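You operate a simulated robot arm through the tools that you are given. There is no shell and no other tool.

You are at the controls of a simulated two-armed robot. One attempt, no reset.

## Task
Switch off, move the dryer's plug to the free socket beside it, switch that on and run the dryer briefly.
Fine: switch the dryer off after.
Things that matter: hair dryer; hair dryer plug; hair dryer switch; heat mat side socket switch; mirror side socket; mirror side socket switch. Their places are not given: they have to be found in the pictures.

It is judged by the outcome, as a careful person would: the job done as asked, and still so three seconds after it is handed in. It fails if anything else is knocked over, pushed out of place, dropped, spilled or broken.

## Robot
Two 6-joint arms with two-finger parallel grippers on one trunk that stands fixed in place. Base frame: the origin is at the foot of the trunk, x ahead of it, y to its left, z up; the work surface is at about z = 760. Units: mm, rad, N and s.
The left shoulder is at [280, 185, 1055], the right one opposite. With the tool pointing down near the work surface each hand reaches from about 540 to 920 mm from the base axis, measured 20 degrees to its own side. Payload 1.57 kg a hand.
Tool frame (each hand has its own): the origin (TCP) lies between the finger pads and is the grasp point; the fingertips stand 30 mm ahead of it; z points along the fingers, y is the line along which they close. Largest opening 80 mm; finger width 17, thickness 12; the body of the gripper, 40 by 82 mm, starts 80 mm behind the TCP.
Orientation is that of the tool frame in the base frame, as a unit quaternion [w, x, y, z]. With the fingers straight down and closing along the base's y, the tool's x points along the base's -x, its y along +y and its z along -z.

## Interface
- The arms move only by the tool apply_moves. It takes "left_deltas", "right_deltas" or both (then of equal length, played together; a hand with none holds still); each is a list of rows, each an object of numbers (a shift or turn left out is 0, a gripper value left out holds the last): "x", "y", "z": the shift along the tool's x, y, z in mm; "wx", "wy", "wz": the turn, a rotation vector about the tool's x, y, z in rad; "fingers": the opening, from 0 (shut) to 1 (fully open). In form: [{"x": .., "y": .., "z": .., "wx": .., "wy": .., "wz": .., "fingers": ..}, ...]. A call has 1 to 20 rows; each row shifts and turns the commanded pose from where the row before left it, along the tool's axes as they then stand. A row lasts 0.2 s, in which the tool goes at most 50 mm and 0.15 rad; a call with a longer step from one row to the next is refused whole, and so is a gripper value outside its range. Where a pose cannot be reached the arm comes as near as it can. A force on the tool above 90 N (or 10 N above the force at the start of the call, whichever is more), or a blocked arm, ends the call early, and 0.2 s more pass. The fingers move at their own pace (about 153 mm/s each) and stop on an object; they squeeze with about 43 N. The grip force told is the motor's: it shows also when the fingers shut on nothing. Time passes only in rows, and 0.2 s behind the last, so rows that do not move let the fingers close. The reply holds the time, the measured pose of the TCP, the force on the tool along the base axes, the opening and the grip force, in the units named above and with some noise, with the torque about the TCP (base axes, N m) and any sound that the robot's microphone picked up.
- Cameras (640 x 400 px; columns grow to the right, rows downward): "scene" is now at [230.4, -6.6, 1484.1]; the picture's right is [-0.11, -0.99, 0.00], its down [-0.84, 0.09, -0.53] and it looks along [0.53, -0.06, -0.85] (base axes); focal length 368 px, centre (320, 200). "left" rides on the left gripper at [72, 7, -122] in its tool frame; the picture's right is [-0.09, 1.00, 0.00], its down [-0.84, -0.08, -0.54] and it looks along [-0.54, -0.05, 0.84] (tool axes); focal length 238 px, centre (320, 200). "right" rides on the right gripper at [72, -7, -122] in its tool frame; the picture's right is [0.09, 1.00, 0.00], its down [-0.84, 0.08, -0.54] and it looks along [-0.54, 0.05, 0.84] (tool axes); focal length 238 px, centre (320, 200).
- grab_frame(camera): a new picture of that camera. It takes no simulated time.
- raise_lower(by): slides the trunk up (or, below 0, down) by that many mm; the arms and the scene camera ride with it, the base frame stays. It gives what a move gives, with no picture.
- pan_tilt(pan, tilt): turns the head with the scene camera to pan (to the left, within 1.501 rad either way) and tilt (down, from -0.506 to 1.204), counted from straight ahead of the robot. It gives what a move gives.
- pixel_to_xyz(camera, pixels): for up to 12 pixels [column, row] of the newest picture of that camera ("zoom" is the newest enlarged one), the place [x, y, z] in the base frame of the surface seen there, good to about 3 mm. It takes no simulated time.
- enlarge(camera, box): a new picture of the part [left, top, right, bottom] of that camera's present view, enlarged. It takes no simulated time.
- job_done(): hands the job in; it is judged then, once.

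Open the grippers and draw the arms clear of the work before you hand the job in, unless the task says otherwise.

The tools are called as a command line: name --argument value ..., lists and objects as JSON in quotes. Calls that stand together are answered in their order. apply_moves: Moves the arms, as the interface text tells. Its arguments: {"type":"object","properties":{"left_deltas":{"type":"array"},"right_deltas":{"type":"array"}},"required":[]} The other tools are called the same way: raise_lower (by) slides the trunk up or down; pan_tilt (pan, tilt) turns the head that bears the scene camera; grab_frame (camera) takes a picture; pixel_to_xyz (camera, pixels) gives the place of the surface under pixels of a picture; enlarge (camera, box) takes an enlarged picture of a part of a camera's view; job_done () hands the job in.

At the start:

```text
time: 0.0
left_tool_pos: [555.9, 250.8, 1054.4]
left_orientation: [0.001, 0.0, 1.0, 0.001]
left_ft_force: [0.7, 0.3, -0.5]
left_ft_torque: [0.02, -0.01, 0.0]
left_finger_gap: 79.8
left_grasp_force: 0.1
right_tool_pos: [523.2, -314.3, 1109.9]
right_orientation: [0.001, 0.0, 1.0, 0.0]
right_ft_force: [0.3, -0.2, 0.1]
right_ft_torque: [-0.01, 0.01, -0.01]
right_finger_gap: 79.9
right_grasp_force: 0.1
trunk travel left (down, up): [-750.0, 240.0]
head pan, tilt: [-0.11, 1.011]
```

scene: 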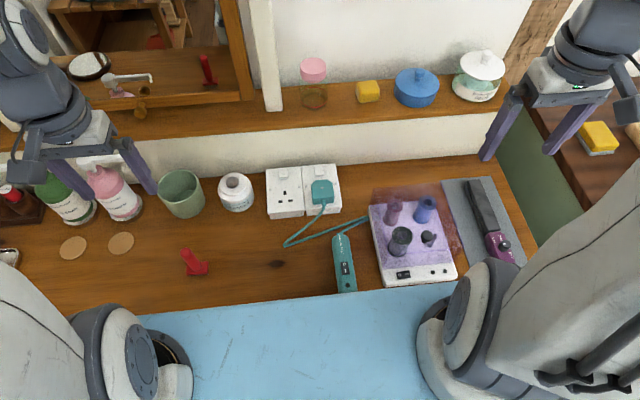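
right: 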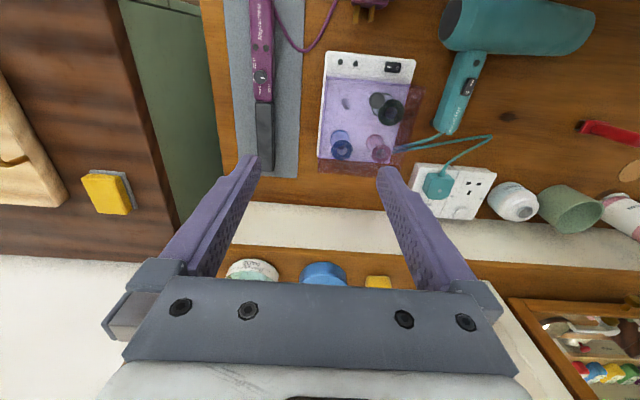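
left: 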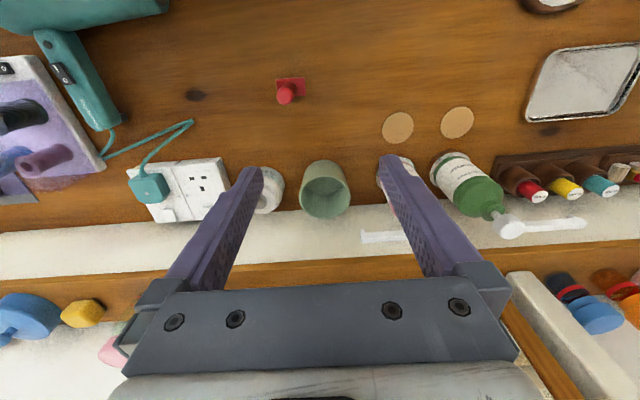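

The scene picture shows a double socket around (303,190), with a teal plug in its right half (322,192). The dryer handle is near (343,262). I'll enlarge these parts to find the switches.

enlarge --camera "scene" --box '[250, 150, 360, 230]'

enlarge --camera "left" --box '[110, 140, 250, 230]'

enlarge --camera "right" --box '[380, 0, 620, 150]'

```text
5.00 times, centred on (305, 190) of scene
```

zoom: 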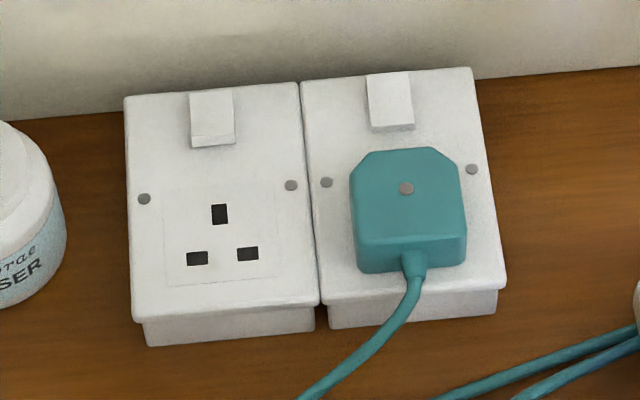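

```text
4.44 times, centred on (180, 185) of left
```

zoom: 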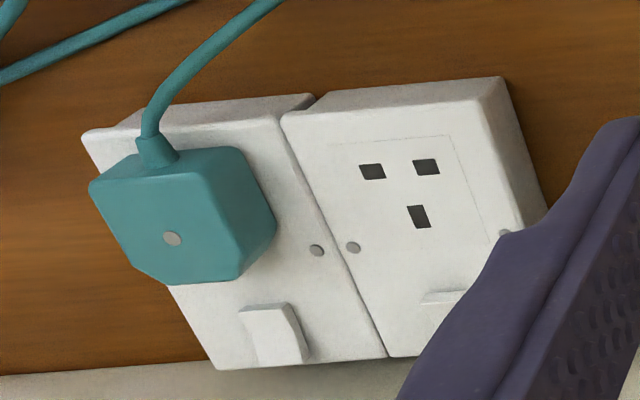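

```text
2.67 times, centred on (500, 75) of right
```

zoom: 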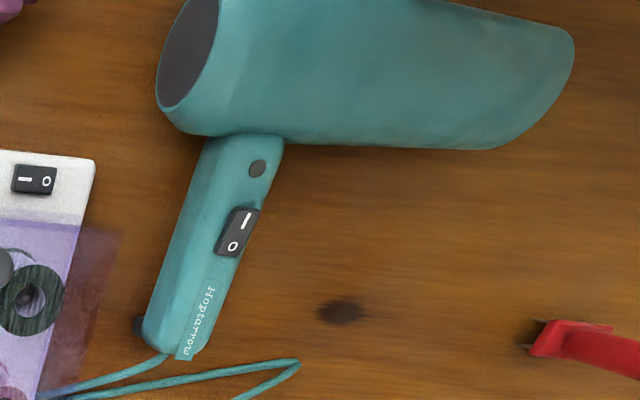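

The left (mirror side) plate is free and the right one holds the plug. The rockers are at zoom (212,118) and (390,100). I'll read their places from a fresh scene zoom.

enlarge --camera "scene" --box '[250, 150, 360, 230]'

pixel_to_xyz --camera "zoom" --pixels '[[210, 98], [212, 128], [213, 141], [388, 82], [392, 120], [395, 128], [219, 213], [197, 258], [248, 253], [406, 189], [145, 199], [471, 169]]'

pixel_to_xyz --camera "zoom" --pixels '[[135, 105], [295, 88], [137, 300], [312, 298], [465, 75], [500, 275], [375, 155], [440, 155], [360, 245], [463, 230], [413, 268], [410, 300]]'

```text
5.00 times, centred on (305, 190) of scene
```

zoom: 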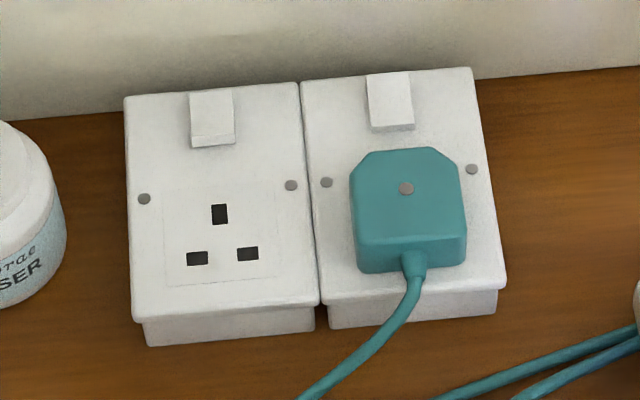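

```text
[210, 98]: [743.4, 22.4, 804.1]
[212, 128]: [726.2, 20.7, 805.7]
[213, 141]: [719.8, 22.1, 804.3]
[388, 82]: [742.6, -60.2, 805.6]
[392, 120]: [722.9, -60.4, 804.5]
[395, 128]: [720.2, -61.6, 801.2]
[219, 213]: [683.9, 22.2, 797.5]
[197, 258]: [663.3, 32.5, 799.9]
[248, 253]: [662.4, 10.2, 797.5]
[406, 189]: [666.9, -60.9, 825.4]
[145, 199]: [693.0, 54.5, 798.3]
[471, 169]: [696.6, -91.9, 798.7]
```

```text
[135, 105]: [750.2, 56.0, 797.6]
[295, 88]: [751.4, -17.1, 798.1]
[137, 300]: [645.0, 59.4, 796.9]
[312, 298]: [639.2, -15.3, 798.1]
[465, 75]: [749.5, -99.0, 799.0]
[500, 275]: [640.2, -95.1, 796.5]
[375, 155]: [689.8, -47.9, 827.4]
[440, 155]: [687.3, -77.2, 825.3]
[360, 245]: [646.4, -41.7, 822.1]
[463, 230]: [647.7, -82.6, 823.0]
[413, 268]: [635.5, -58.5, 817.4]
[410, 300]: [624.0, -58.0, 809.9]
```

The plates lie flat with their top at z≈798 and the rockers at x≈720–745. I'll measure the wall and shelf behind them, nearby objects, the dryer and its switch.

pixel_to_xyz --camera "scene" --pixels '[[290, 155], [290, 125], [300, 108], [300, 90], [235, 185], [182, 190], [313, 70], [368, 92], [320, 214], [285, 245], [193, 262], [410, 190]]'

grab_frame --camera "right"

pixel_to_xyz --camera "right" --pixels '[[468, 86], [470, 80], [465, 92], [479, 70], [450, 68], [482, 60], [438, 125], [460, 130], [460, 25], [500, 25], [560, 25], [590, 15]]'

enlarge --camera "right" --box '[430, 50, 510, 110]'

```text
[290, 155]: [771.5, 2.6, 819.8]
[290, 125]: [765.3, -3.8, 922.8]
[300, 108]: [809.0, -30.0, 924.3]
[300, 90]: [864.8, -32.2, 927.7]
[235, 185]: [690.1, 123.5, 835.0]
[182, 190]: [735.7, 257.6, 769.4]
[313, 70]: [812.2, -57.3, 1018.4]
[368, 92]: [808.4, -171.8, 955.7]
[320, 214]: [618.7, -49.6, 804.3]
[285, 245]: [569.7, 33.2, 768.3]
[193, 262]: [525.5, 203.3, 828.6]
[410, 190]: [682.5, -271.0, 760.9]
```

```text
taken
```

right: 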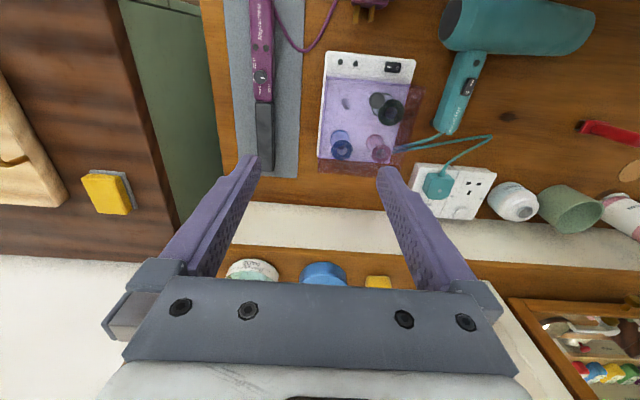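

```text
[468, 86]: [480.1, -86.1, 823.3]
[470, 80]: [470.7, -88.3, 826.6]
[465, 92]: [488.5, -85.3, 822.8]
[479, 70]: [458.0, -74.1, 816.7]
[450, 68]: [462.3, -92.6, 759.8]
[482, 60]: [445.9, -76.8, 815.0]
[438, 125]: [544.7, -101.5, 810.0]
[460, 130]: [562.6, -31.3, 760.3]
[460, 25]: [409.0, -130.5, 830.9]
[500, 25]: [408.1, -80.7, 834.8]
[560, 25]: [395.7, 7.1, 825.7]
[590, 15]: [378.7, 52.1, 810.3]
```

```text
6.67 times, centred on (470, 80) of right
```

zoom: 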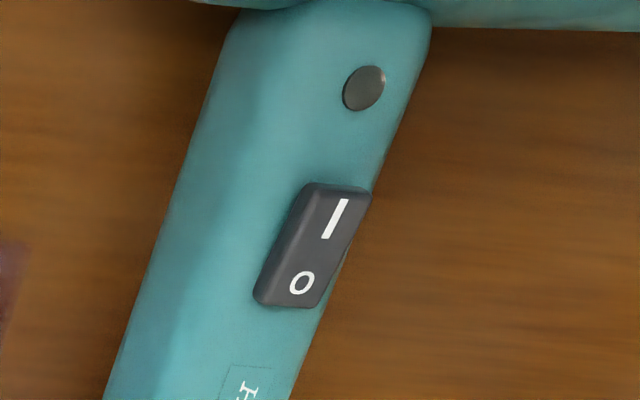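

The wall face is at x≈768, the shelf top is at z≈923, and the dryer rocker is near (480,-86,823) with its I end toward the head. I'll bring the right hand high over the heat-mat-side rocker, fingers shut and tilted a little away from the wall.

apply_moves --right_deltas '[{"x": -20, "y": 32, "z": 13, "fingers": 0}, {"x": -20, "y": 32, "z": 13}, {"x": -20, "y": 32, "z": 13}, {"x": -20, "y": 32, "z": 13}, {"x": -20, "y": 32, "z": 13}, {"x": -20, "y": 32, "z": 13}, {"x": -20, "y": 32, "z": 13}, {"x": -20, "y": 29.3, "z": 13}, {"wy": -0.15}, {"wy": -0.15}, {}]'

```text
time: 2.4
left_tool_pos: [556.0, 250.6, 1054.3]
left_orientation: [-0.001, 0.0, 1.0, 0.0]
left_ft_force: [0.5, 0.2, 0.0]
left_ft_torque: [-0.02, 0.0, 0.03]
left_finger_gap: 80.0
left_grasp_force: 0.0
right_tool_pos: [681.9, -58.9, 1004.9]
right_orientation: [0.15, 0.0, 0.989, 0.0]
right_ft_force: [-0.2, 0.0, 0.2]
right_ft_torque: [0.0, -0.03, 0.05]
right_finger_gap: 0.0
right_grasp_force: 21.1
trunk travel left (down, up): [-750.0, 240.0]
head pan, tilt: [-0.11, 1.011]
```

The tilt is as planned and no sound is reported, so the dryer isn't running. I'll look through the right camera for a closer reading of the rockers and the plug.

grab_frame --camera "right"

enlarge --camera "scene" --box '[250, 150, 360, 230]'

```text
taken
```

right: 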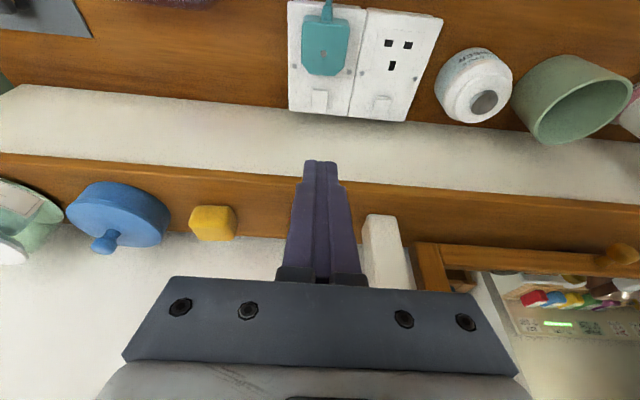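

```text
5.00 times, centred on (305, 190) of scene
```

zoom: 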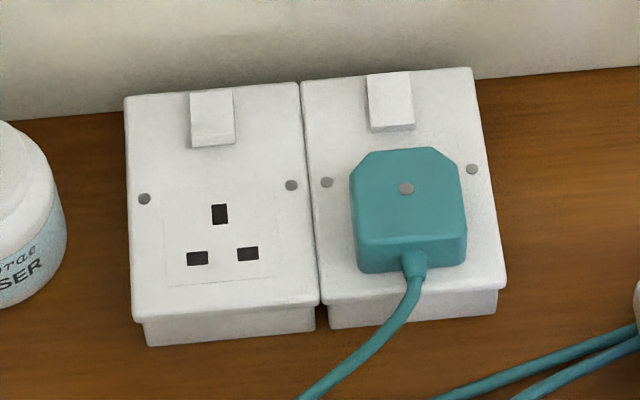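

The right view shows the rockers at (320,98) and (382,105). I'll enlarge it to read their tilt.

enlarge --camera "right" --box '[275, 0, 451, 125]'

```text
3.20 times, centred on (363, 62) of right
```

zoom: 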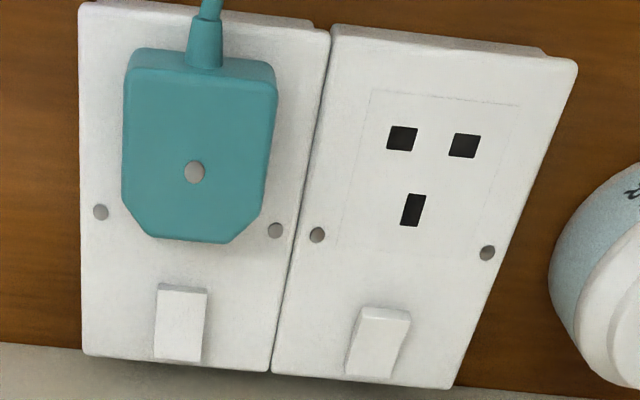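

pixel_to_xyz --camera "zoom" --pixels '[[182, 295], [180, 325], [179, 352], [384, 316], [376, 345], [370, 370], [402, 138], [465, 145], [412, 210], [101, 212], [275, 230], [195, 172]]'

pixel_to_xyz --camera "zoom" --pixels '[[317, 234], [488, 252], [126, 150], [270, 150], [160, 325], [204, 325], [355, 345], [400, 345], [130, 75], [270, 85], [155, 232], [230, 238]]'

```text
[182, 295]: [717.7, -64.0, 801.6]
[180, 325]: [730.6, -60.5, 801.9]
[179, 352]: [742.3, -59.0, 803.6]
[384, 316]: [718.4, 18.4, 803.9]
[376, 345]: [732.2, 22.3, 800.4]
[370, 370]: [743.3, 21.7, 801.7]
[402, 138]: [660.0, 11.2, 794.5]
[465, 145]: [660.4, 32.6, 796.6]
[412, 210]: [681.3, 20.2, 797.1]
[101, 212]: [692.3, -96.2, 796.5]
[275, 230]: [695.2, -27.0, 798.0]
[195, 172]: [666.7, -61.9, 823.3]
```

```text
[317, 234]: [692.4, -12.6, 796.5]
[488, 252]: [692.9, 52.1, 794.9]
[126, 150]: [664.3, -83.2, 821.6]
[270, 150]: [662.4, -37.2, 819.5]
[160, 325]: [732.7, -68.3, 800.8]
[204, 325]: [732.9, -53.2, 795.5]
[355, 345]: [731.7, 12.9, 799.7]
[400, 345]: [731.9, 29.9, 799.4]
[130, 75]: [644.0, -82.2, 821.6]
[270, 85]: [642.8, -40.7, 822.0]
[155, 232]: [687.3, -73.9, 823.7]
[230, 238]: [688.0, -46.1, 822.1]
```

The right rocker's far edge is at about (742,-60,804), raised, so it's on. I'll come down to about 30 mm above it.

apply_moves --right_deltas '[{"x": -3.5, "z": 37.7}, {"x": -3.5, "z": 37.7}, {"x": -3.5, "z": 37.7}, {"x": -3.5, "z": 37.7}, {}, {}]'

grab_frame --camera "right"

enlarge --camera "scene" --box '[250, 130, 376, 210]'

```text
time: 3.8
left_tool_pos: [554.8, 250.2, 1054.3]
left_orientation: [0.0, 0.0, 1.0, 0.0]
left_ft_force: [0.4, -0.6, -0.3]
left_ft_torque: [-0.02, -0.01, 0.0]
left_finger_gap: 79.9
left_grasp_force: 0.0
right_tool_pos: [738.5, -58.9, 865.9]
right_orientation: [0.149, 0.0, 0.989, 0.0]
right_ft_force: [-0.8, -0.3, 0.4]
right_ft_torque: [-0.02, 0.01, -0.01]
right_finger_gap: 0.3
right_grasp_force: 21.4
trunk travel left (down, up): [-750.0, 240.0]
head pan, tilt: [-0.11, 1.011]
```

```text
taken
```

right: 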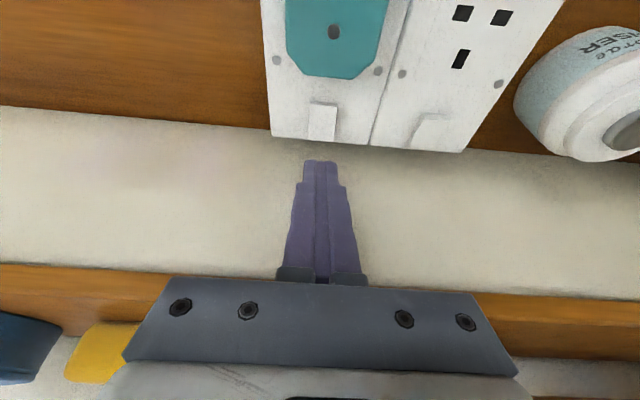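

```text
5.00 times, centred on (313, 170) of scene
```

zoom: 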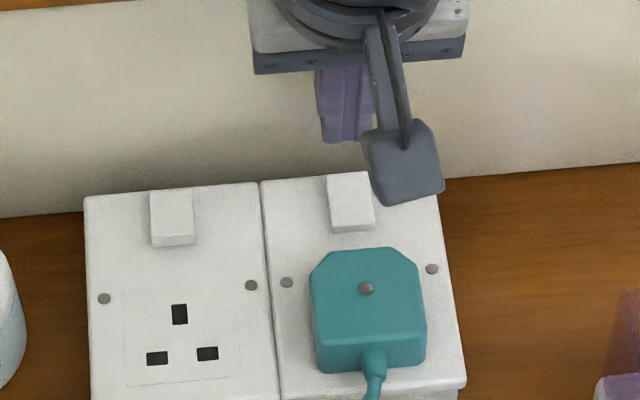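

The closed fingertips are about 30 mm above the far end of the rocker. I'll go down to just above it, then creep in 1 mm steps.

apply_moves --right_deltas '[{"x": 2.8, "z": 13.25}, {"x": 2.8, "z": 13.25}, {"x": 0.3, "z": 0.955}, {"x": 0.3, "z": 0.955}, {"x": 0.3, "z": 0.955}, {"x": 0.3, "z": 0.955}, {}]'

enlarge --camera "scene" --box '[250, 130, 376, 210]'

enlarge --camera "right" --box '[240, 60, 480, 210]'

```text
time: 5.4
left_tool_pos: [554.3, 250.5, 1054.2]
left_orientation: [0.0, 0.0, 1.0, 0.0]
left_ft_force: [-0.2, 0.4, -0.2]
left_ft_torque: [0.02, 0.01, 0.0]
left_finger_gap: 80.0
left_grasp_force: 0.0
right_tool_pos: [743.5, -60.4, 834.7]
right_orientation: [0.15, 0.001, 0.989, 0.0]
right_ft_force: [-0.5, -0.2, 0.1]
right_ft_torque: [0.01, 0.04, 0.05]
right_finger_gap: 0.0
right_grasp_force: 21.6
trunk travel left (down, up): [-750.0, 240.0]
head pan, tilt: [-0.11, 1.011]
```

```text
5.00 times, centred on (313, 170) of scene
```

zoom: 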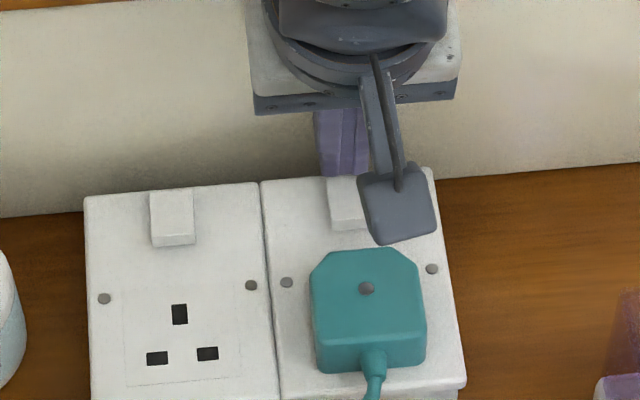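

```text
2.67 times, centred on (360, 135) of right
```

zoom: 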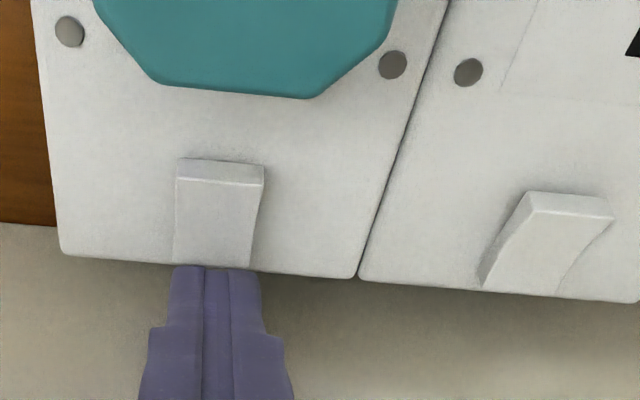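

There's no contact yet: the tips are at the rocker's far edge and x reads 743.5. I'll shift 3 mm back toward the robot and keep creeping down.

apply_moves --right_deltas '[{"x": 2.9, "z": -0.9}, {"x": 0.3, "z": 0.955}, {"x": 0.3, "z": 0.955}, {"x": 0.3, "z": 0.955}, {}]'

enlarge --camera "right" --box '[240, 60, 480, 210]'

```text
time: 6.6
left_tool_pos: [554.1, 250.1, 1055.8]
left_orientation: [0.001, 0.0, 1.0, 0.001]
left_ft_force: [0.6, 0.8, -0.3]
left_ft_torque: [-0.02, 0.01, 0.0]
left_finger_gap: 79.9
left_grasp_force: 0.0
right_tool_pos: [741.2, -60.5, 834.3]
right_orientation: [0.152, 0.0, 0.988, 0.0]
right_ft_force: [-2.5, -4.1, 33.6]
right_ft_torque: [-0.14, 0.09, -0.06]
right_finger_gap: 0.2
right_grasp_force: 21.1
trunk travel left (down, up): [-750.0, 240.0]
head pan, tilt: [-0.11, 1.011]
```

```text
2.67 times, centred on (360, 135) of right
```

zoom: 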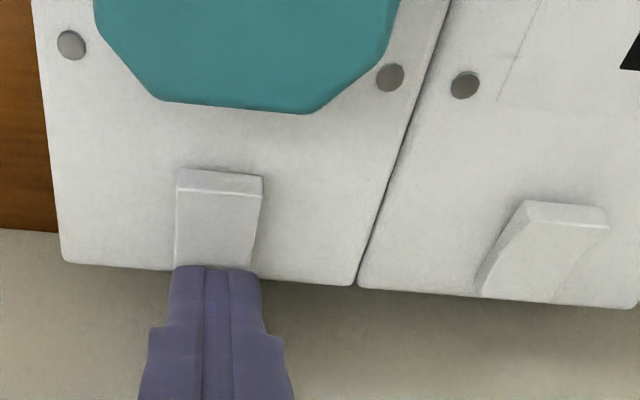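

The force is 33 N upward with no click, and the rocker looks unmoved. I'll press in a little further in small steps.

apply_moves --right_deltas '[{"x": 0.3, "z": 0.955}, {"x": 0.3, "z": 0.955}, {}]'

enlarge --camera "right" --box '[240, 60, 480, 210]'

```text
time: 7.4
left_tool_pos: [552.8, 249.9, 1055.1]
left_orientation: [0.001, 0.0, 1.0, 0.0]
left_ft_force: [0.1, 0.0, 0.5]
left_ft_torque: [0.01, 0.02, -0.01]
left_finger_gap: 80.2
left_grasp_force: 0.1
right_tool_pos: [740.9, -60.3, 833.6]
right_orientation: [0.154, 0.002, 0.988, 0.0]
right_ft_force: [-12.6, -7.9, 60.4]
right_ft_torque: [-0.25, 0.37, -0.05]
right_finger_gap: 0.1
right_grasp_force: 21.5
trunk travel left (down, up): [-750.0, 240.0]
head pan, tilt: [-0.11, 1.011]
```

```text
2.67 times, centred on (360, 135) of right
```

zoom: 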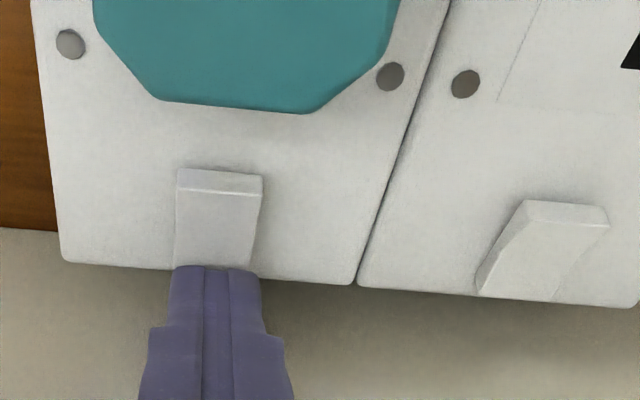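

It is hard against a stop at 60 N, so the rocker may already have tipped during the first touch. I'll lift off 40 mm and look.

apply_moves --right_deltas '[{"x": -0.6, "z": -1.9}, {"x": -6, "z": -19}, {"x": -9, "z": -28.7}, {"x": 20}, {"x": 30}, {"y": -40, "z": -10}, {"y": -40, "z": -10}, {}]'

enlarge --camera "scene" --box '[250, 150, 360, 230]'

enlarge --camera "left" --box '[110, 140, 250, 230]'

grab_frame --camera "right"

```text
time: 9.2
left_tool_pos: [555.7, 250.0, 1054.7]
left_orientation: [0.0, 0.0, 1.0, 0.0]
left_ft_force: [0.1, 0.3, 0.2]
left_ft_torque: [0.0, -0.01, 0.01]
left_finger_gap: 80.0
left_grasp_force: 0.0
right_tool_pos: [686.6, -137.9, 883.4]
right_orientation: [0.149, 0.001, 0.989, 0.0]
right_ft_force: [-0.3, 0.5, -0.5]
right_ft_torque: [0.03, 0.01, 0.01]
right_finger_gap: 0.1
right_grasp_force: 20.9
trunk travel left (down, up): [-750.0, 240.0]
head pan, tilt: [-0.11, 1.011]
```

```text
5.00 times, centred on (305, 190) of scene
```

zoom: 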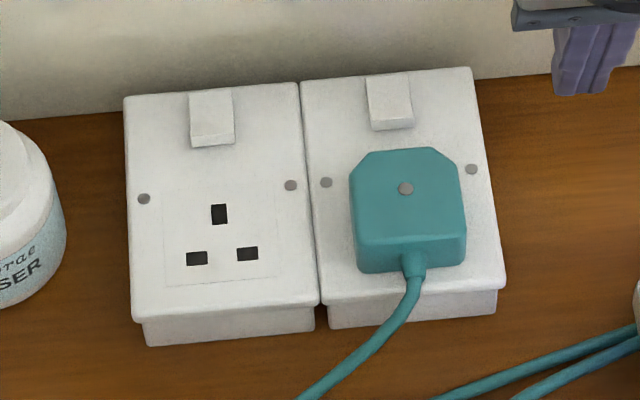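

```text
4.44 times, centred on (180, 185) of left
```

zoom: 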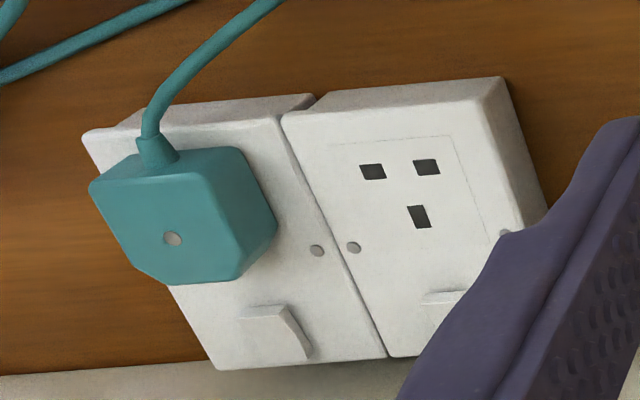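

```text
taken
```

right: 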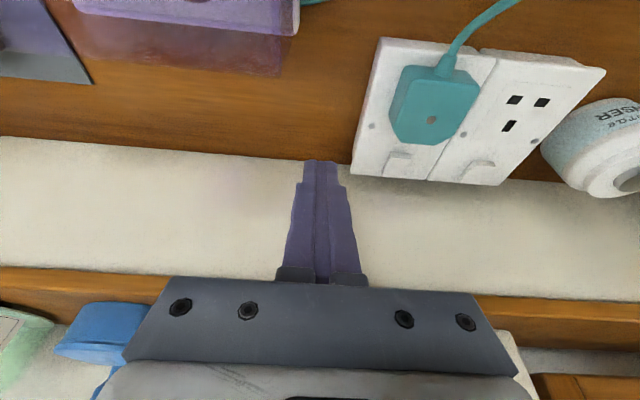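

The right rocker at zoom (390,120) now shows its near end raised, like the left one, so that socket is off. Next I'll level the tool, open the fingers and centre them over the plug at about (667,-61).

apply_moves --right_deltas '[{"z": -20, "fingers": 1}, {"wy": 0.15}, {"wy": 0.15}, {"x": 4.5, "y": 38.5}, {"x": 10, "y": 38.5}, {}, {}]'

grab_frame --camera "right"

grab_frame --camera "scene"

```text
time: 10.8
left_tool_pos: [556.1, 251.0, 1053.1]
left_orientation: [-0.001, 0.0, 1.0, 0.001]
left_ft_force: [-0.3, -0.2, -0.3]
left_ft_torque: [0.02, 0.0, -0.04]
left_finger_gap: 80.3
left_grasp_force: 0.0
right_tool_pos: [678.7, -72.9, 895.9]
right_orientation: [0.149, 0.004, 0.988, -0.028]
right_ft_force: [0.1, 0.3, 1.2]
right_ft_torque: [-0.03, 0.01, -0.01]
right_finger_gap: 80.1
right_grasp_force: 0.1
right hand out of reach, approached as far as the arm can: row 2, 3
trunk travel left (down, up): [-750.0, 240.0]
head pan, tilt: [-0.11, 1.011]
```

```text
taken
```

right: 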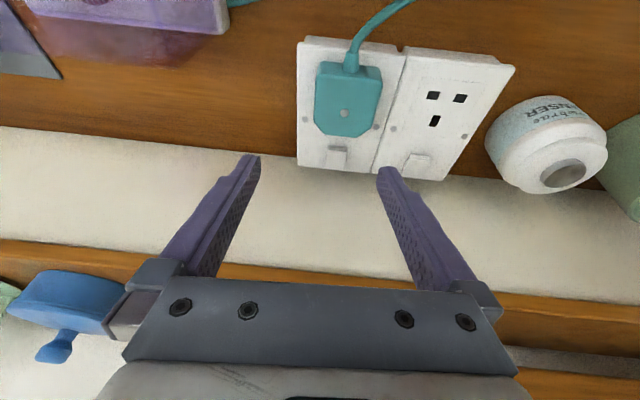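

```text
taken
```

scene: 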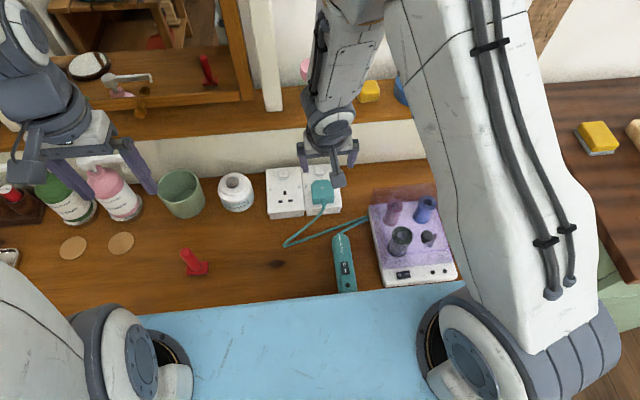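

Rows 2 and 3 were reported out of reach and the hand is still tilted at (679,-73,896). I'll let time pass to see where it settles.

apply_moves --right_deltas '[{}, {}, {}]'

```text
time: 11.6
left_tool_pos: [555.4, 250.7, 1053.4]
left_orientation: [0.001, -0.001, 1.0, 0.001]
left_ft_force: [-0.1, 0.0, -0.6]
left_ft_torque: [-0.01, 0.03, 0.0]
left_finger_gap: 79.8
left_grasp_force: 0.1
right_tool_pos: [680.5, -74.0, 896.6]
right_orientation: [0.148, 0.004, 0.989, -0.028]
right_ft_force: [-0.1, 1.1, 0.7]
right_ft_torque: [0.0, -0.01, 0.02]
right_finger_gap: 80.0
right_grasp_force: 0.0
trunk travel left (down, up): [-750.0, 240.0]
head pan, tilt: [-0.11, 1.011]
```

It has settled there, still tilted. I'll try a small levelling turn while rising a bit, to see whether it moves.

apply_moves --right_deltas '[{"z": -10}, {"wy": 0.05}, {"wy": 0.05}, {}, {}]'

```text
time: 12.8
left_tool_pos: [555.6, 251.4, 1054.1]
left_orientation: [0.0, 0.0, 1.0, 0.0]
left_ft_force: [0.1, -0.1, 0.0]
left_ft_torque: [0.0, 0.02, 0.01]
left_finger_gap: 80.0
left_grasp_force: 0.0
right_tool_pos: [677.5, -75.8, 907.7]
right_orientation: [0.122, 0.006, 0.992, -0.033]
right_ft_force: [1.1, -0.7, -0.2]
right_ft_torque: [0.02, 0.02, 0.05]
right_finger_gap: 80.0
right_grasp_force: 0.0
trunk travel left (down, up): [-750.0, 240.0]
head pan, tilt: [-0.11, 1.011]
```

The turn only partly followed. I'll check whether the wrist or forearm is touching the shelf or the items on it.

enlarge --camera "scene" --box '[240, 0, 480, 230]'

enlarge --camera "left" --box '[0, 100, 320, 400]'

grab_frame --camera "right"

```text
1.74 times, centred on (360, 115) of scene
```

zoom: 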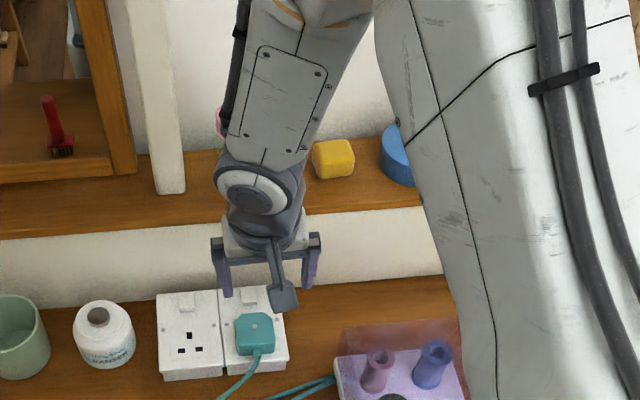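

```text
1.33 times, centred on (160, 250) of left
```

zoom: 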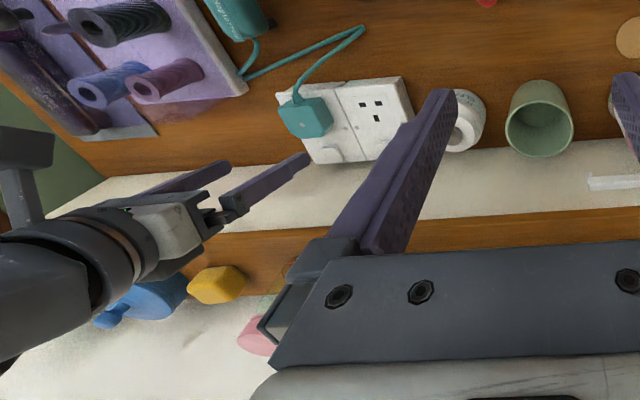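

```text
taken
```

right: 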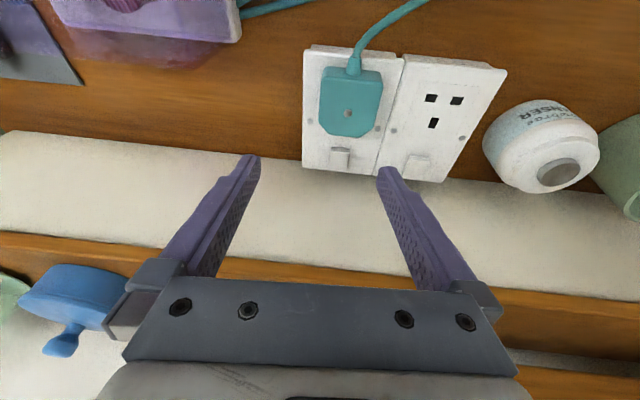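

The arm looks clear of everything, so this is probably a poor arm configuration or joint limit. I'll rise, level the tool up high where it worked before, then come down upright.

apply_moves --right_deltas '[{"z": -40}, {"z": -40}, {"z": -20}, {"wy": 0.1}, {"wy": 0.1}, {"wy": 0.05}, {}, {}]'

```text
time: 14.6
left_tool_pos: [554.8, 250.3, 1054.4]
left_orientation: [0.0, 0.0, 1.0, 0.0]
left_ft_force: [0.6, 0.2, 0.0]
left_ft_torque: [0.01, -0.02, -0.03]
left_finger_gap: 80.0
left_grasp_force: 0.0
right_tool_pos: [654.9, -68.7, 1005.2]
right_orientation: [-0.026, 0.008, 0.999, -0.026]
right_ft_force: [0.7, -0.6, 0.2]
right_ft_torque: [0.01, -0.03, 0.02]
right_finger_gap: 80.2
right_grasp_force: 0.0
trunk travel left (down, up): [-750.0, 240.0]
head pan, tilt: [-0.11, 1.011]
```

Now it's nearly level, with small residual turns of about 0.05 rad. I'll correct those and centre over the plug while high.

apply_moves --right_deltas '[{"wx": -0.052, "wy": -0.052, "wz": -0.016}, {"x": -12, "y": 7.7}, {}, {}]'

```text
time: 15.6
left_tool_pos: [554.6, 249.7, 1053.1]
left_orientation: [0.0, 0.0, 1.0, 0.0]
left_ft_force: [-0.5, 1.0, -0.3]
left_ft_torque: [-0.02, -0.02, -0.01]
left_finger_gap: 80.1
left_grasp_force: 0.1
right_tool_pos: [667.4, -61.4, 1005.9]
right_orientation: [0.001, 0.001, 1.0, 0.0]
right_ft_force: [0.4, 0.0, 0.8]
right_ft_torque: [0.01, 0.01, 0.04]
right_finger_gap: 79.8
right_grasp_force: 0.0
trunk travel left (down, up): [-750.0, 240.0]
head pan, tilt: [-0.11, 1.011]
```

The hand is upright at (667,-61,1006). I'll descend in stages to z≈870 and check reach.

apply_moves --right_deltas '[{"z": 34}, {"z": 34}, {"z": 34}, {"z": 30}, {}, {}]'

grab_frame --camera "right"

enlarge --camera "scene" --box '[250, 120, 394, 210]'

```text
time: 17.0
left_tool_pos: [556.1, 251.1, 1054.7]
left_orientation: [0.0, 0.0, 1.0, 0.0]
left_ft_force: [0.8, -0.1, 0.1]
left_ft_torque: [0.0, 0.0, -0.01]
left_finger_gap: 79.9
left_grasp_force: 0.0
right_tool_pos: [667.5, -63.6, 873.3]
right_orientation: [0.001, 0.001, 1.0, 0.0]
right_ft_force: [-0.1, -0.2, 1.0]
right_ft_torque: [-0.02, 0.02, 0.01]
right_finger_gap: 80.2
right_grasp_force: 0.1
trunk travel left (down, up): [-750.0, 240.0]
head pan, tilt: [-0.11, 1.011]
```

```text
taken
```

right: 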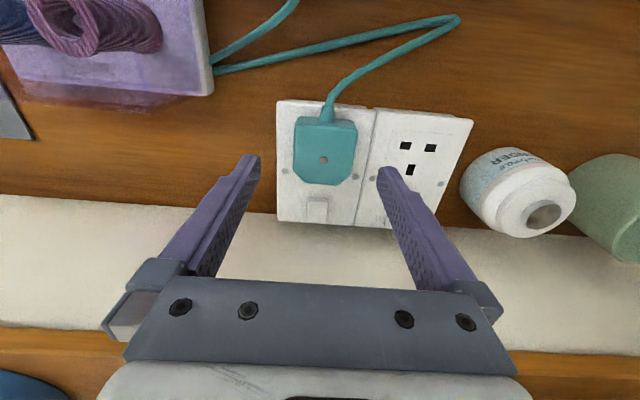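

```text
4.44 times, centred on (322, 165) of scene
```

zoom: 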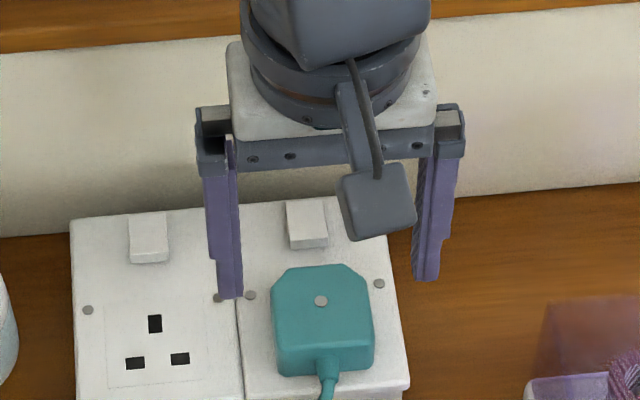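

Upright works here. The fingertips straddle the plug, with zoom (228,290) and (425,275) to either side of it, so I'll go down to z≈835.

apply_moves --right_deltas '[{"z": 15}, {"z": 15}, {"z": 7}, {}, {}]'

grab_frame --camera "right"

enlarge --camera "scene" --box '[250, 130, 394, 220]'

enlarge --camera "left" --box '[40, 120, 240, 245]'

```text
time: 18.2
left_tool_pos: [555.2, 250.7, 1053.7]
left_orientation: [0.0, 0.0, 1.0, -0.001]
left_ft_force: [0.3, 1.0, 0.8]
left_ft_torque: [0.01, 0.01, -0.02]
left_finger_gap: 80.1
left_grasp_force: 0.0
right_tool_pos: [666.6, -64.4, 835.9]
right_orientation: [0.001, 0.001, 1.0, -0.001]
right_ft_force: [-0.2, 0.4, 0.1]
right_ft_torque: [0.01, -0.03, -0.01]
right_finger_gap: 80.1
right_grasp_force: 0.1
trunk travel left (down, up): [-750.0, 240.0]
head pan, tilt: [-0.11, 1.011]
```

```text
taken
```

right: 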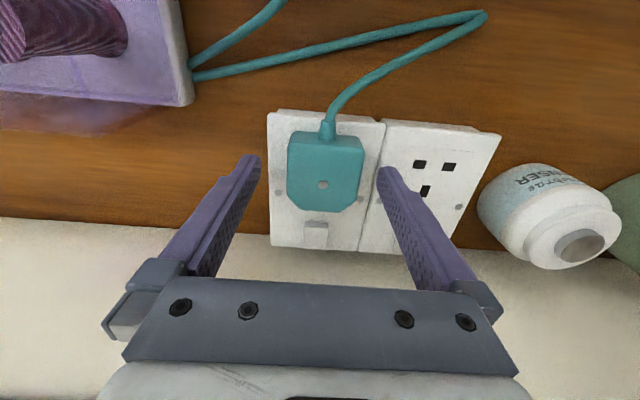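

```text
4.44 times, centred on (322, 175) of scene
```

zoom: 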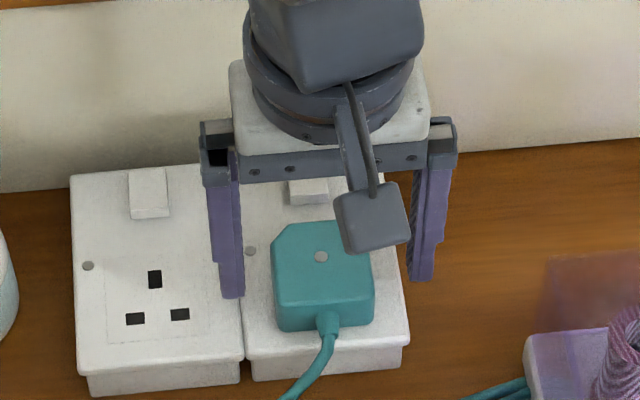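

```text
3.20 times, centred on (140, 182) of left
```

zoom: 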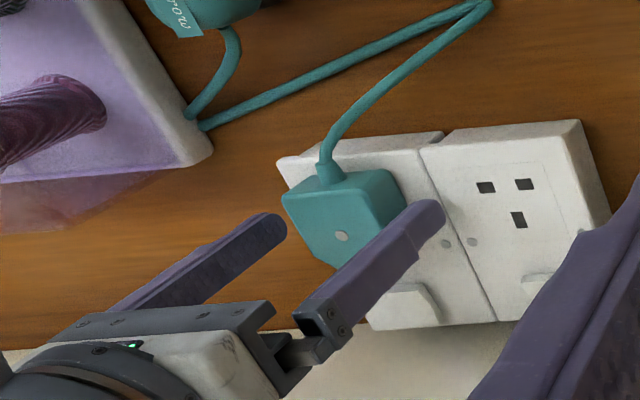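

The fingers straddle the plug with nearly equal gaps of about 29 and 35 px. I'll nudge +1.5 mm in y, go 3 mm lower and close.

apply_moves --right_deltas '[{"y": 1.5, "z": 1.5}, {"z": 1.5}, {"fingers": 0}, {}, {}, {}]'

enlarge --camera "scene" --box '[250, 130, 394, 220]'

enlarge --camera "left" --box '[40, 120, 240, 245]'

```text
time: 19.6
left_tool_pos: [555.6, 251.1, 1054.8]
left_orientation: [0.0, 0.0, 1.0, 0.0]
left_ft_force: [-0.4, 0.0, -1.1]
left_ft_torque: [0.03, 0.0, -0.01]
left_finger_gap: 79.8
left_grasp_force: 0.2
right_tool_pos: [667.6, -62.2, 833.2]
right_orientation: [0.001, 0.002, 1.0, 0.0]
right_ft_force: [0.5, -1.4, 0.8]
right_ft_torque: [-0.03, -0.01, -0.01]
right_finger_gap: 46.7
right_grasp_force: 43.1
trunk travel left (down, up): [-750.0, 240.0]
head pan, tilt: [-0.11, 1.011]
```

```text
4.44 times, centred on (322, 175) of scene
```

zoom: 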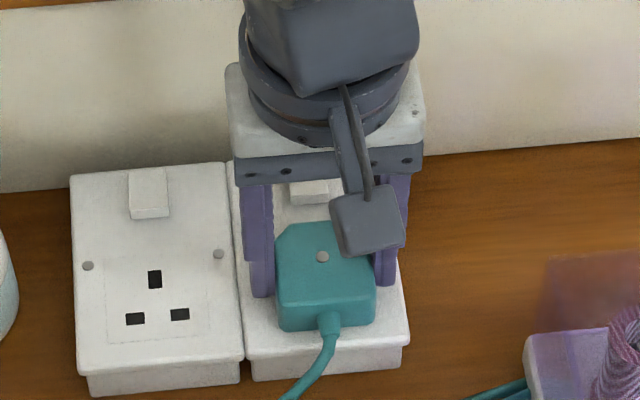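

```text
3.20 times, centred on (140, 182) of left
```

zoom: 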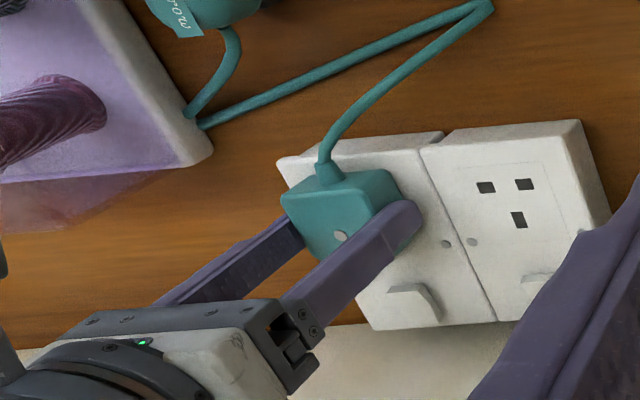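

The plug is gripped with a gap of 46.7 mm at (667.6,-62.2,833.2). I'll pull straight up slowly.

apply_moves --right_deltas '[{"z": -1}, {"z": -2}, {"z": -3}, {"z": -4}, {"z": -5}, {"z": -5}, {"z": -5}, {"z": -5}, {"z": -5}, {"z": -5}, {}]'

grab_frame --camera "right"

enlarge --camera "scene" --box '[250, 130, 394, 220]'

enlarge --camera "left" --box '[40, 100, 240, 225]'

```text
time: 22.0
left_tool_pos: [554.3, 250.5, 1053.9]
left_orientation: [0.0, 0.0, 1.0, 0.001]
left_ft_force: [0.6, 0.4, 0.4]
left_ft_torque: [0.02, -0.03, -0.03]
left_finger_gap: 80.0
left_grasp_force: 0.0
right_tool_pos: [666.4, -59.7, 873.5]
right_orientation: [0.0, 0.001, 1.0, -0.001]
right_ft_force: [0.5, -0.5, -0.2]
right_ft_torque: [-0.01, -0.03, 0.01]
right_finger_gap: 47.0
right_grasp_force: 42.9
trunk travel left (down, up): [-750.0, 240.0]
head pan, tilt: [-0.11, 1.011]
```

```text
taken
```

right: 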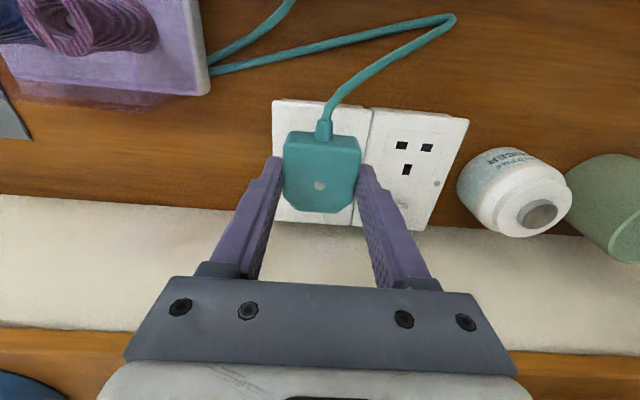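

```text
4.44 times, centred on (322, 175) of scene
```

zoom: 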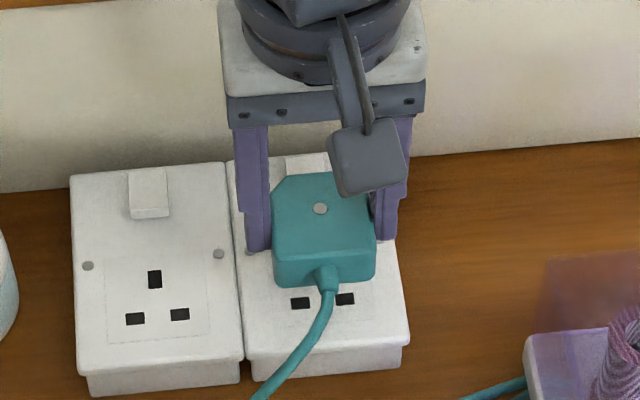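

```text
3.20 times, centred on (140, 162) of left
```

zoom: 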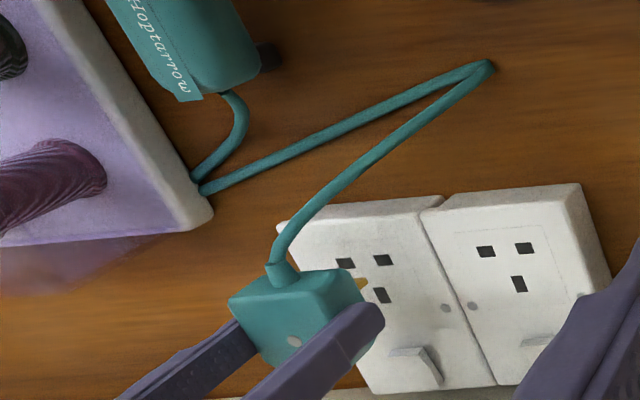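

The plug is out, and both sockets' holes show in the left zoom: (345,263),(383,260),(382,295) and (486,251),(523,248),(519,283). I'll measure the exact offset between them.

pixel_to_xyz --camera "zoom" --pixels '[[345, 263], [383, 260], [382, 295], [486, 251], [523, 248], [519, 283], [346, 264], [384, 261], [487, 252], [524, 249], [381, 296], [518, 284]]'

enlarge --camera "scene" --box '[260, 170, 356, 230]'

enlarge --camera "left" --box '[100, 155, 228, 235]'

```text
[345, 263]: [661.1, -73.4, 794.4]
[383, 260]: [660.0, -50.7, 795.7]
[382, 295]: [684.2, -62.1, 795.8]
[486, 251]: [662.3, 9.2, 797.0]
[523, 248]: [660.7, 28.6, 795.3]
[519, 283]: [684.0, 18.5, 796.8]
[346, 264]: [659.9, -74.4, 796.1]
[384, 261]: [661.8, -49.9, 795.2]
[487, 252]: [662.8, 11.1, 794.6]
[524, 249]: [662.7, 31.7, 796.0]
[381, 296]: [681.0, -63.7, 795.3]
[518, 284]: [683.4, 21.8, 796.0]
```

```text
6.67 times, centred on (308, 200) of scene
```

zoom: 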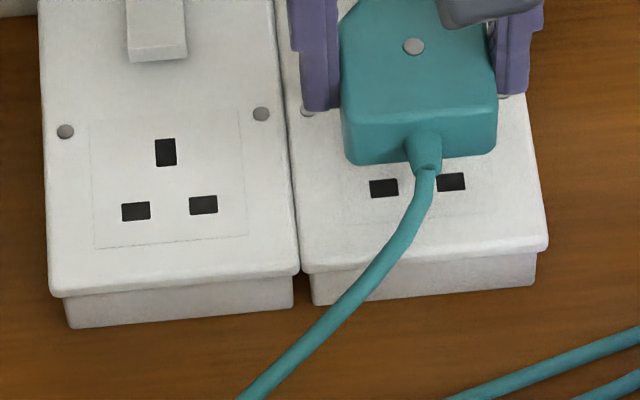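

```text
5.00 times, centred on (164, 195) of left
```

zoom: 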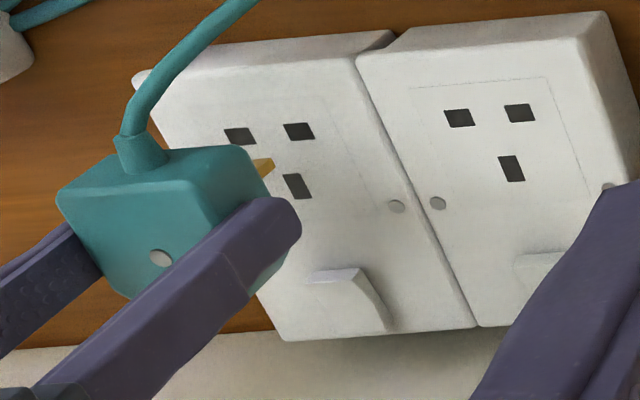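

Ray geometry puts the hole offset at 82.2 mm in y and about 0 in x, and the plug seems to have shifted about 0.6 mm toward +y in the hand since coming out. I'll move the plug +81.7 mm across at this height.

apply_moves --right_deltas '[{"y": 10}, {"y": 20}, {"y": 20}, {"y": 20}, {"y": 11.7}, {}, {}, {}]'

enlarge --camera "scene" --box '[245, 170, 341, 230]'

grab_frame --camera "left"

grab_frame --camera "right"

```text
time: 23.8
left_tool_pos: [556.0, 249.6, 1053.4]
left_orientation: [0.0, 0.0, 1.0, 0.0]
left_ft_force: [0.4, -0.2, -0.1]
left_ft_torque: [0.0, -0.01, -0.01]
left_finger_gap: 80.0
left_grasp_force: 0.0
right_tool_pos: [668.9, 22.1, 873.3]
right_orientation: [0.002, 0.001, 1.0, 0.0]
right_ft_force: [-0.8, -0.5, -0.7]
right_ft_torque: [0.0, 0.01, 0.04]
right_finger_gap: 46.9
right_grasp_force: 42.8
trunk travel left (down, up): [-750.0, 240.0]
head pan, tilt: [-0.11, 1.011]
```

```text
6.67 times, centred on (293, 200) of scene
```

zoom: 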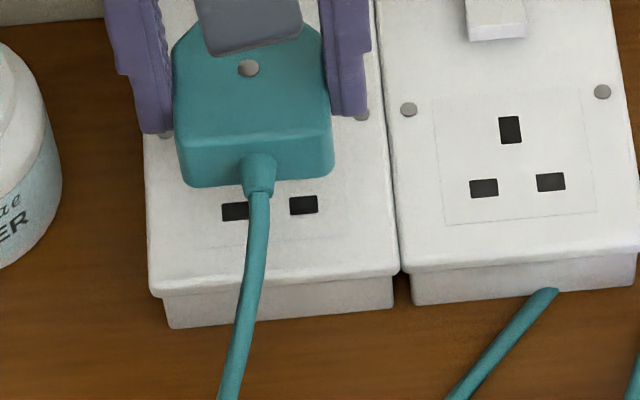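

```text
taken
```

left: 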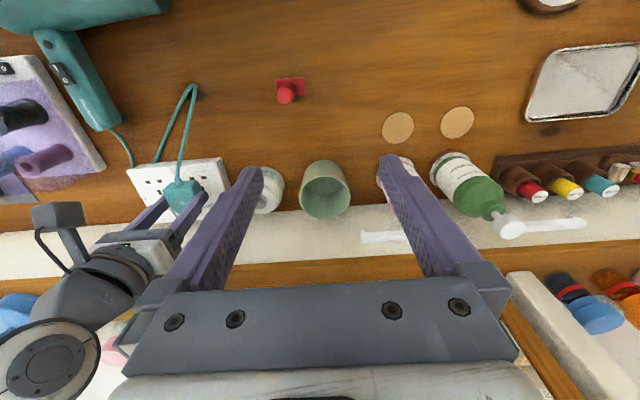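

```text
taken
```

right: 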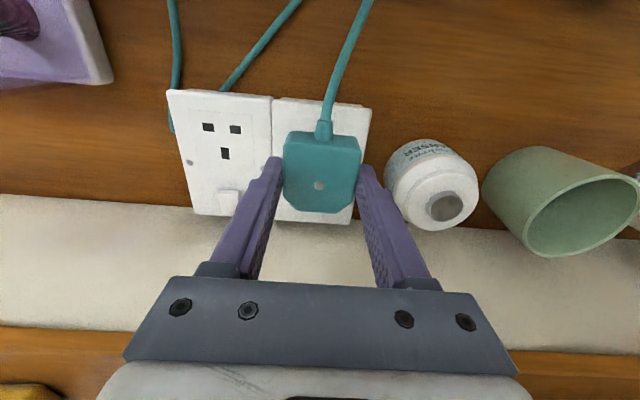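

The measured plug position matches the target within about 1 mm, since parallax accounts for the visible shift. I'll lower it 14 mm so the pins are just above the holes, then look.

apply_moves --right_deltas '[{"z": 5}, {"z": 5}, {"z": 4}, {}, {}]'

enlarge --camera "left" --box '[100, 145, 228, 225]'

enlarge --camera "scene" --box '[245, 170, 341, 230]'

```text
time: 25.0
left_tool_pos: [555.5, 250.3, 1053.0]
left_orientation: [0.0, 0.001, 1.0, -0.001]
left_ft_force: [-0.2, 0.6, -0.2]
left_ft_torque: [0.01, 0.0, 0.0]
left_finger_gap: 80.1
left_grasp_force: 0.1
right_tool_pos: [667.7, 20.9, 858.3]
right_orientation: [0.001, 0.001, 1.0, 0.0]
right_ft_force: [0.2, 0.8, -0.8]
right_ft_torque: [-0.01, -0.03, -0.02]
right_finger_gap: 47.0
right_grasp_force: 42.9
trunk travel left (down, up): [-750.0, 240.0]
head pan, tilt: [-0.11, 1.011]
```

```text
5.00 times, centred on (164, 185) of left
```

zoom: 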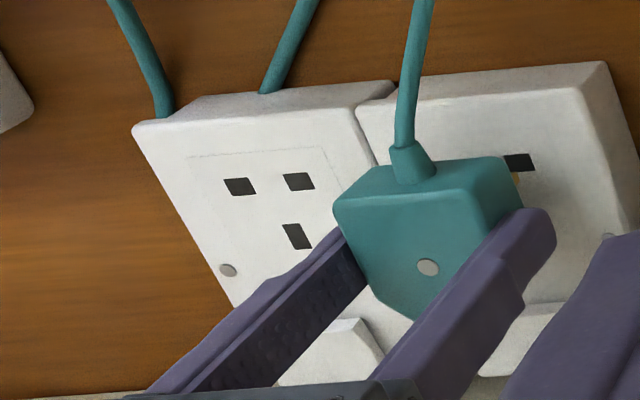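

```text
6.67 times, centred on (293, 200) of scene
```

zoom: 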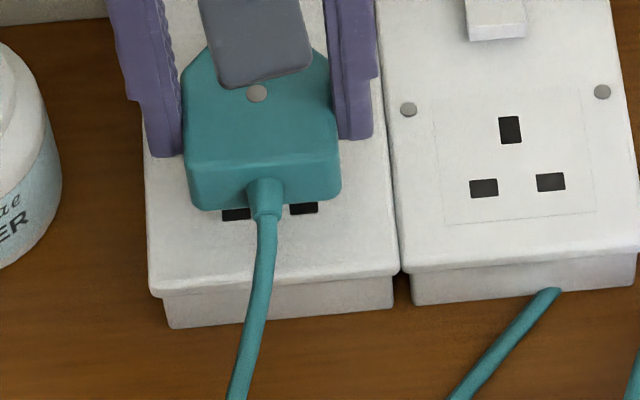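

It is aligned: the plug's bottom edge is centred at about x=265 px, and the hole centre allowing for parallax is about 266. I'll lower it slowly into the socket.

apply_moves --right_deltas '[{"z": 2}, {"z": 2}, {"z": 2}, {"z": 2}, {"z": 2}, {}]'

```text
time: 26.4
left_tool_pos: [555.9, 250.3, 1053.6]
left_orientation: [0.0, 0.0, 1.0, 0.0]
left_ft_force: [0.0, -1.0, -0.3]
left_ft_torque: [-0.01, 0.0, 0.0]
left_finger_gap: 80.0
left_grasp_force: 0.2
right_tool_pos: [666.8, 22.2, 849.7]
right_orientation: [0.001, 0.001, 1.0, 0.0]
right_ft_force: [0.1, -0.1, 0.0]
right_ft_torque: [-0.02, -0.02, 0.0]
right_finger_gap: 46.8
right_grasp_force: 42.9
trunk travel left (down, up): [-750.0, 240.0]
head pan, tilt: [-0.11, 1.011]
```

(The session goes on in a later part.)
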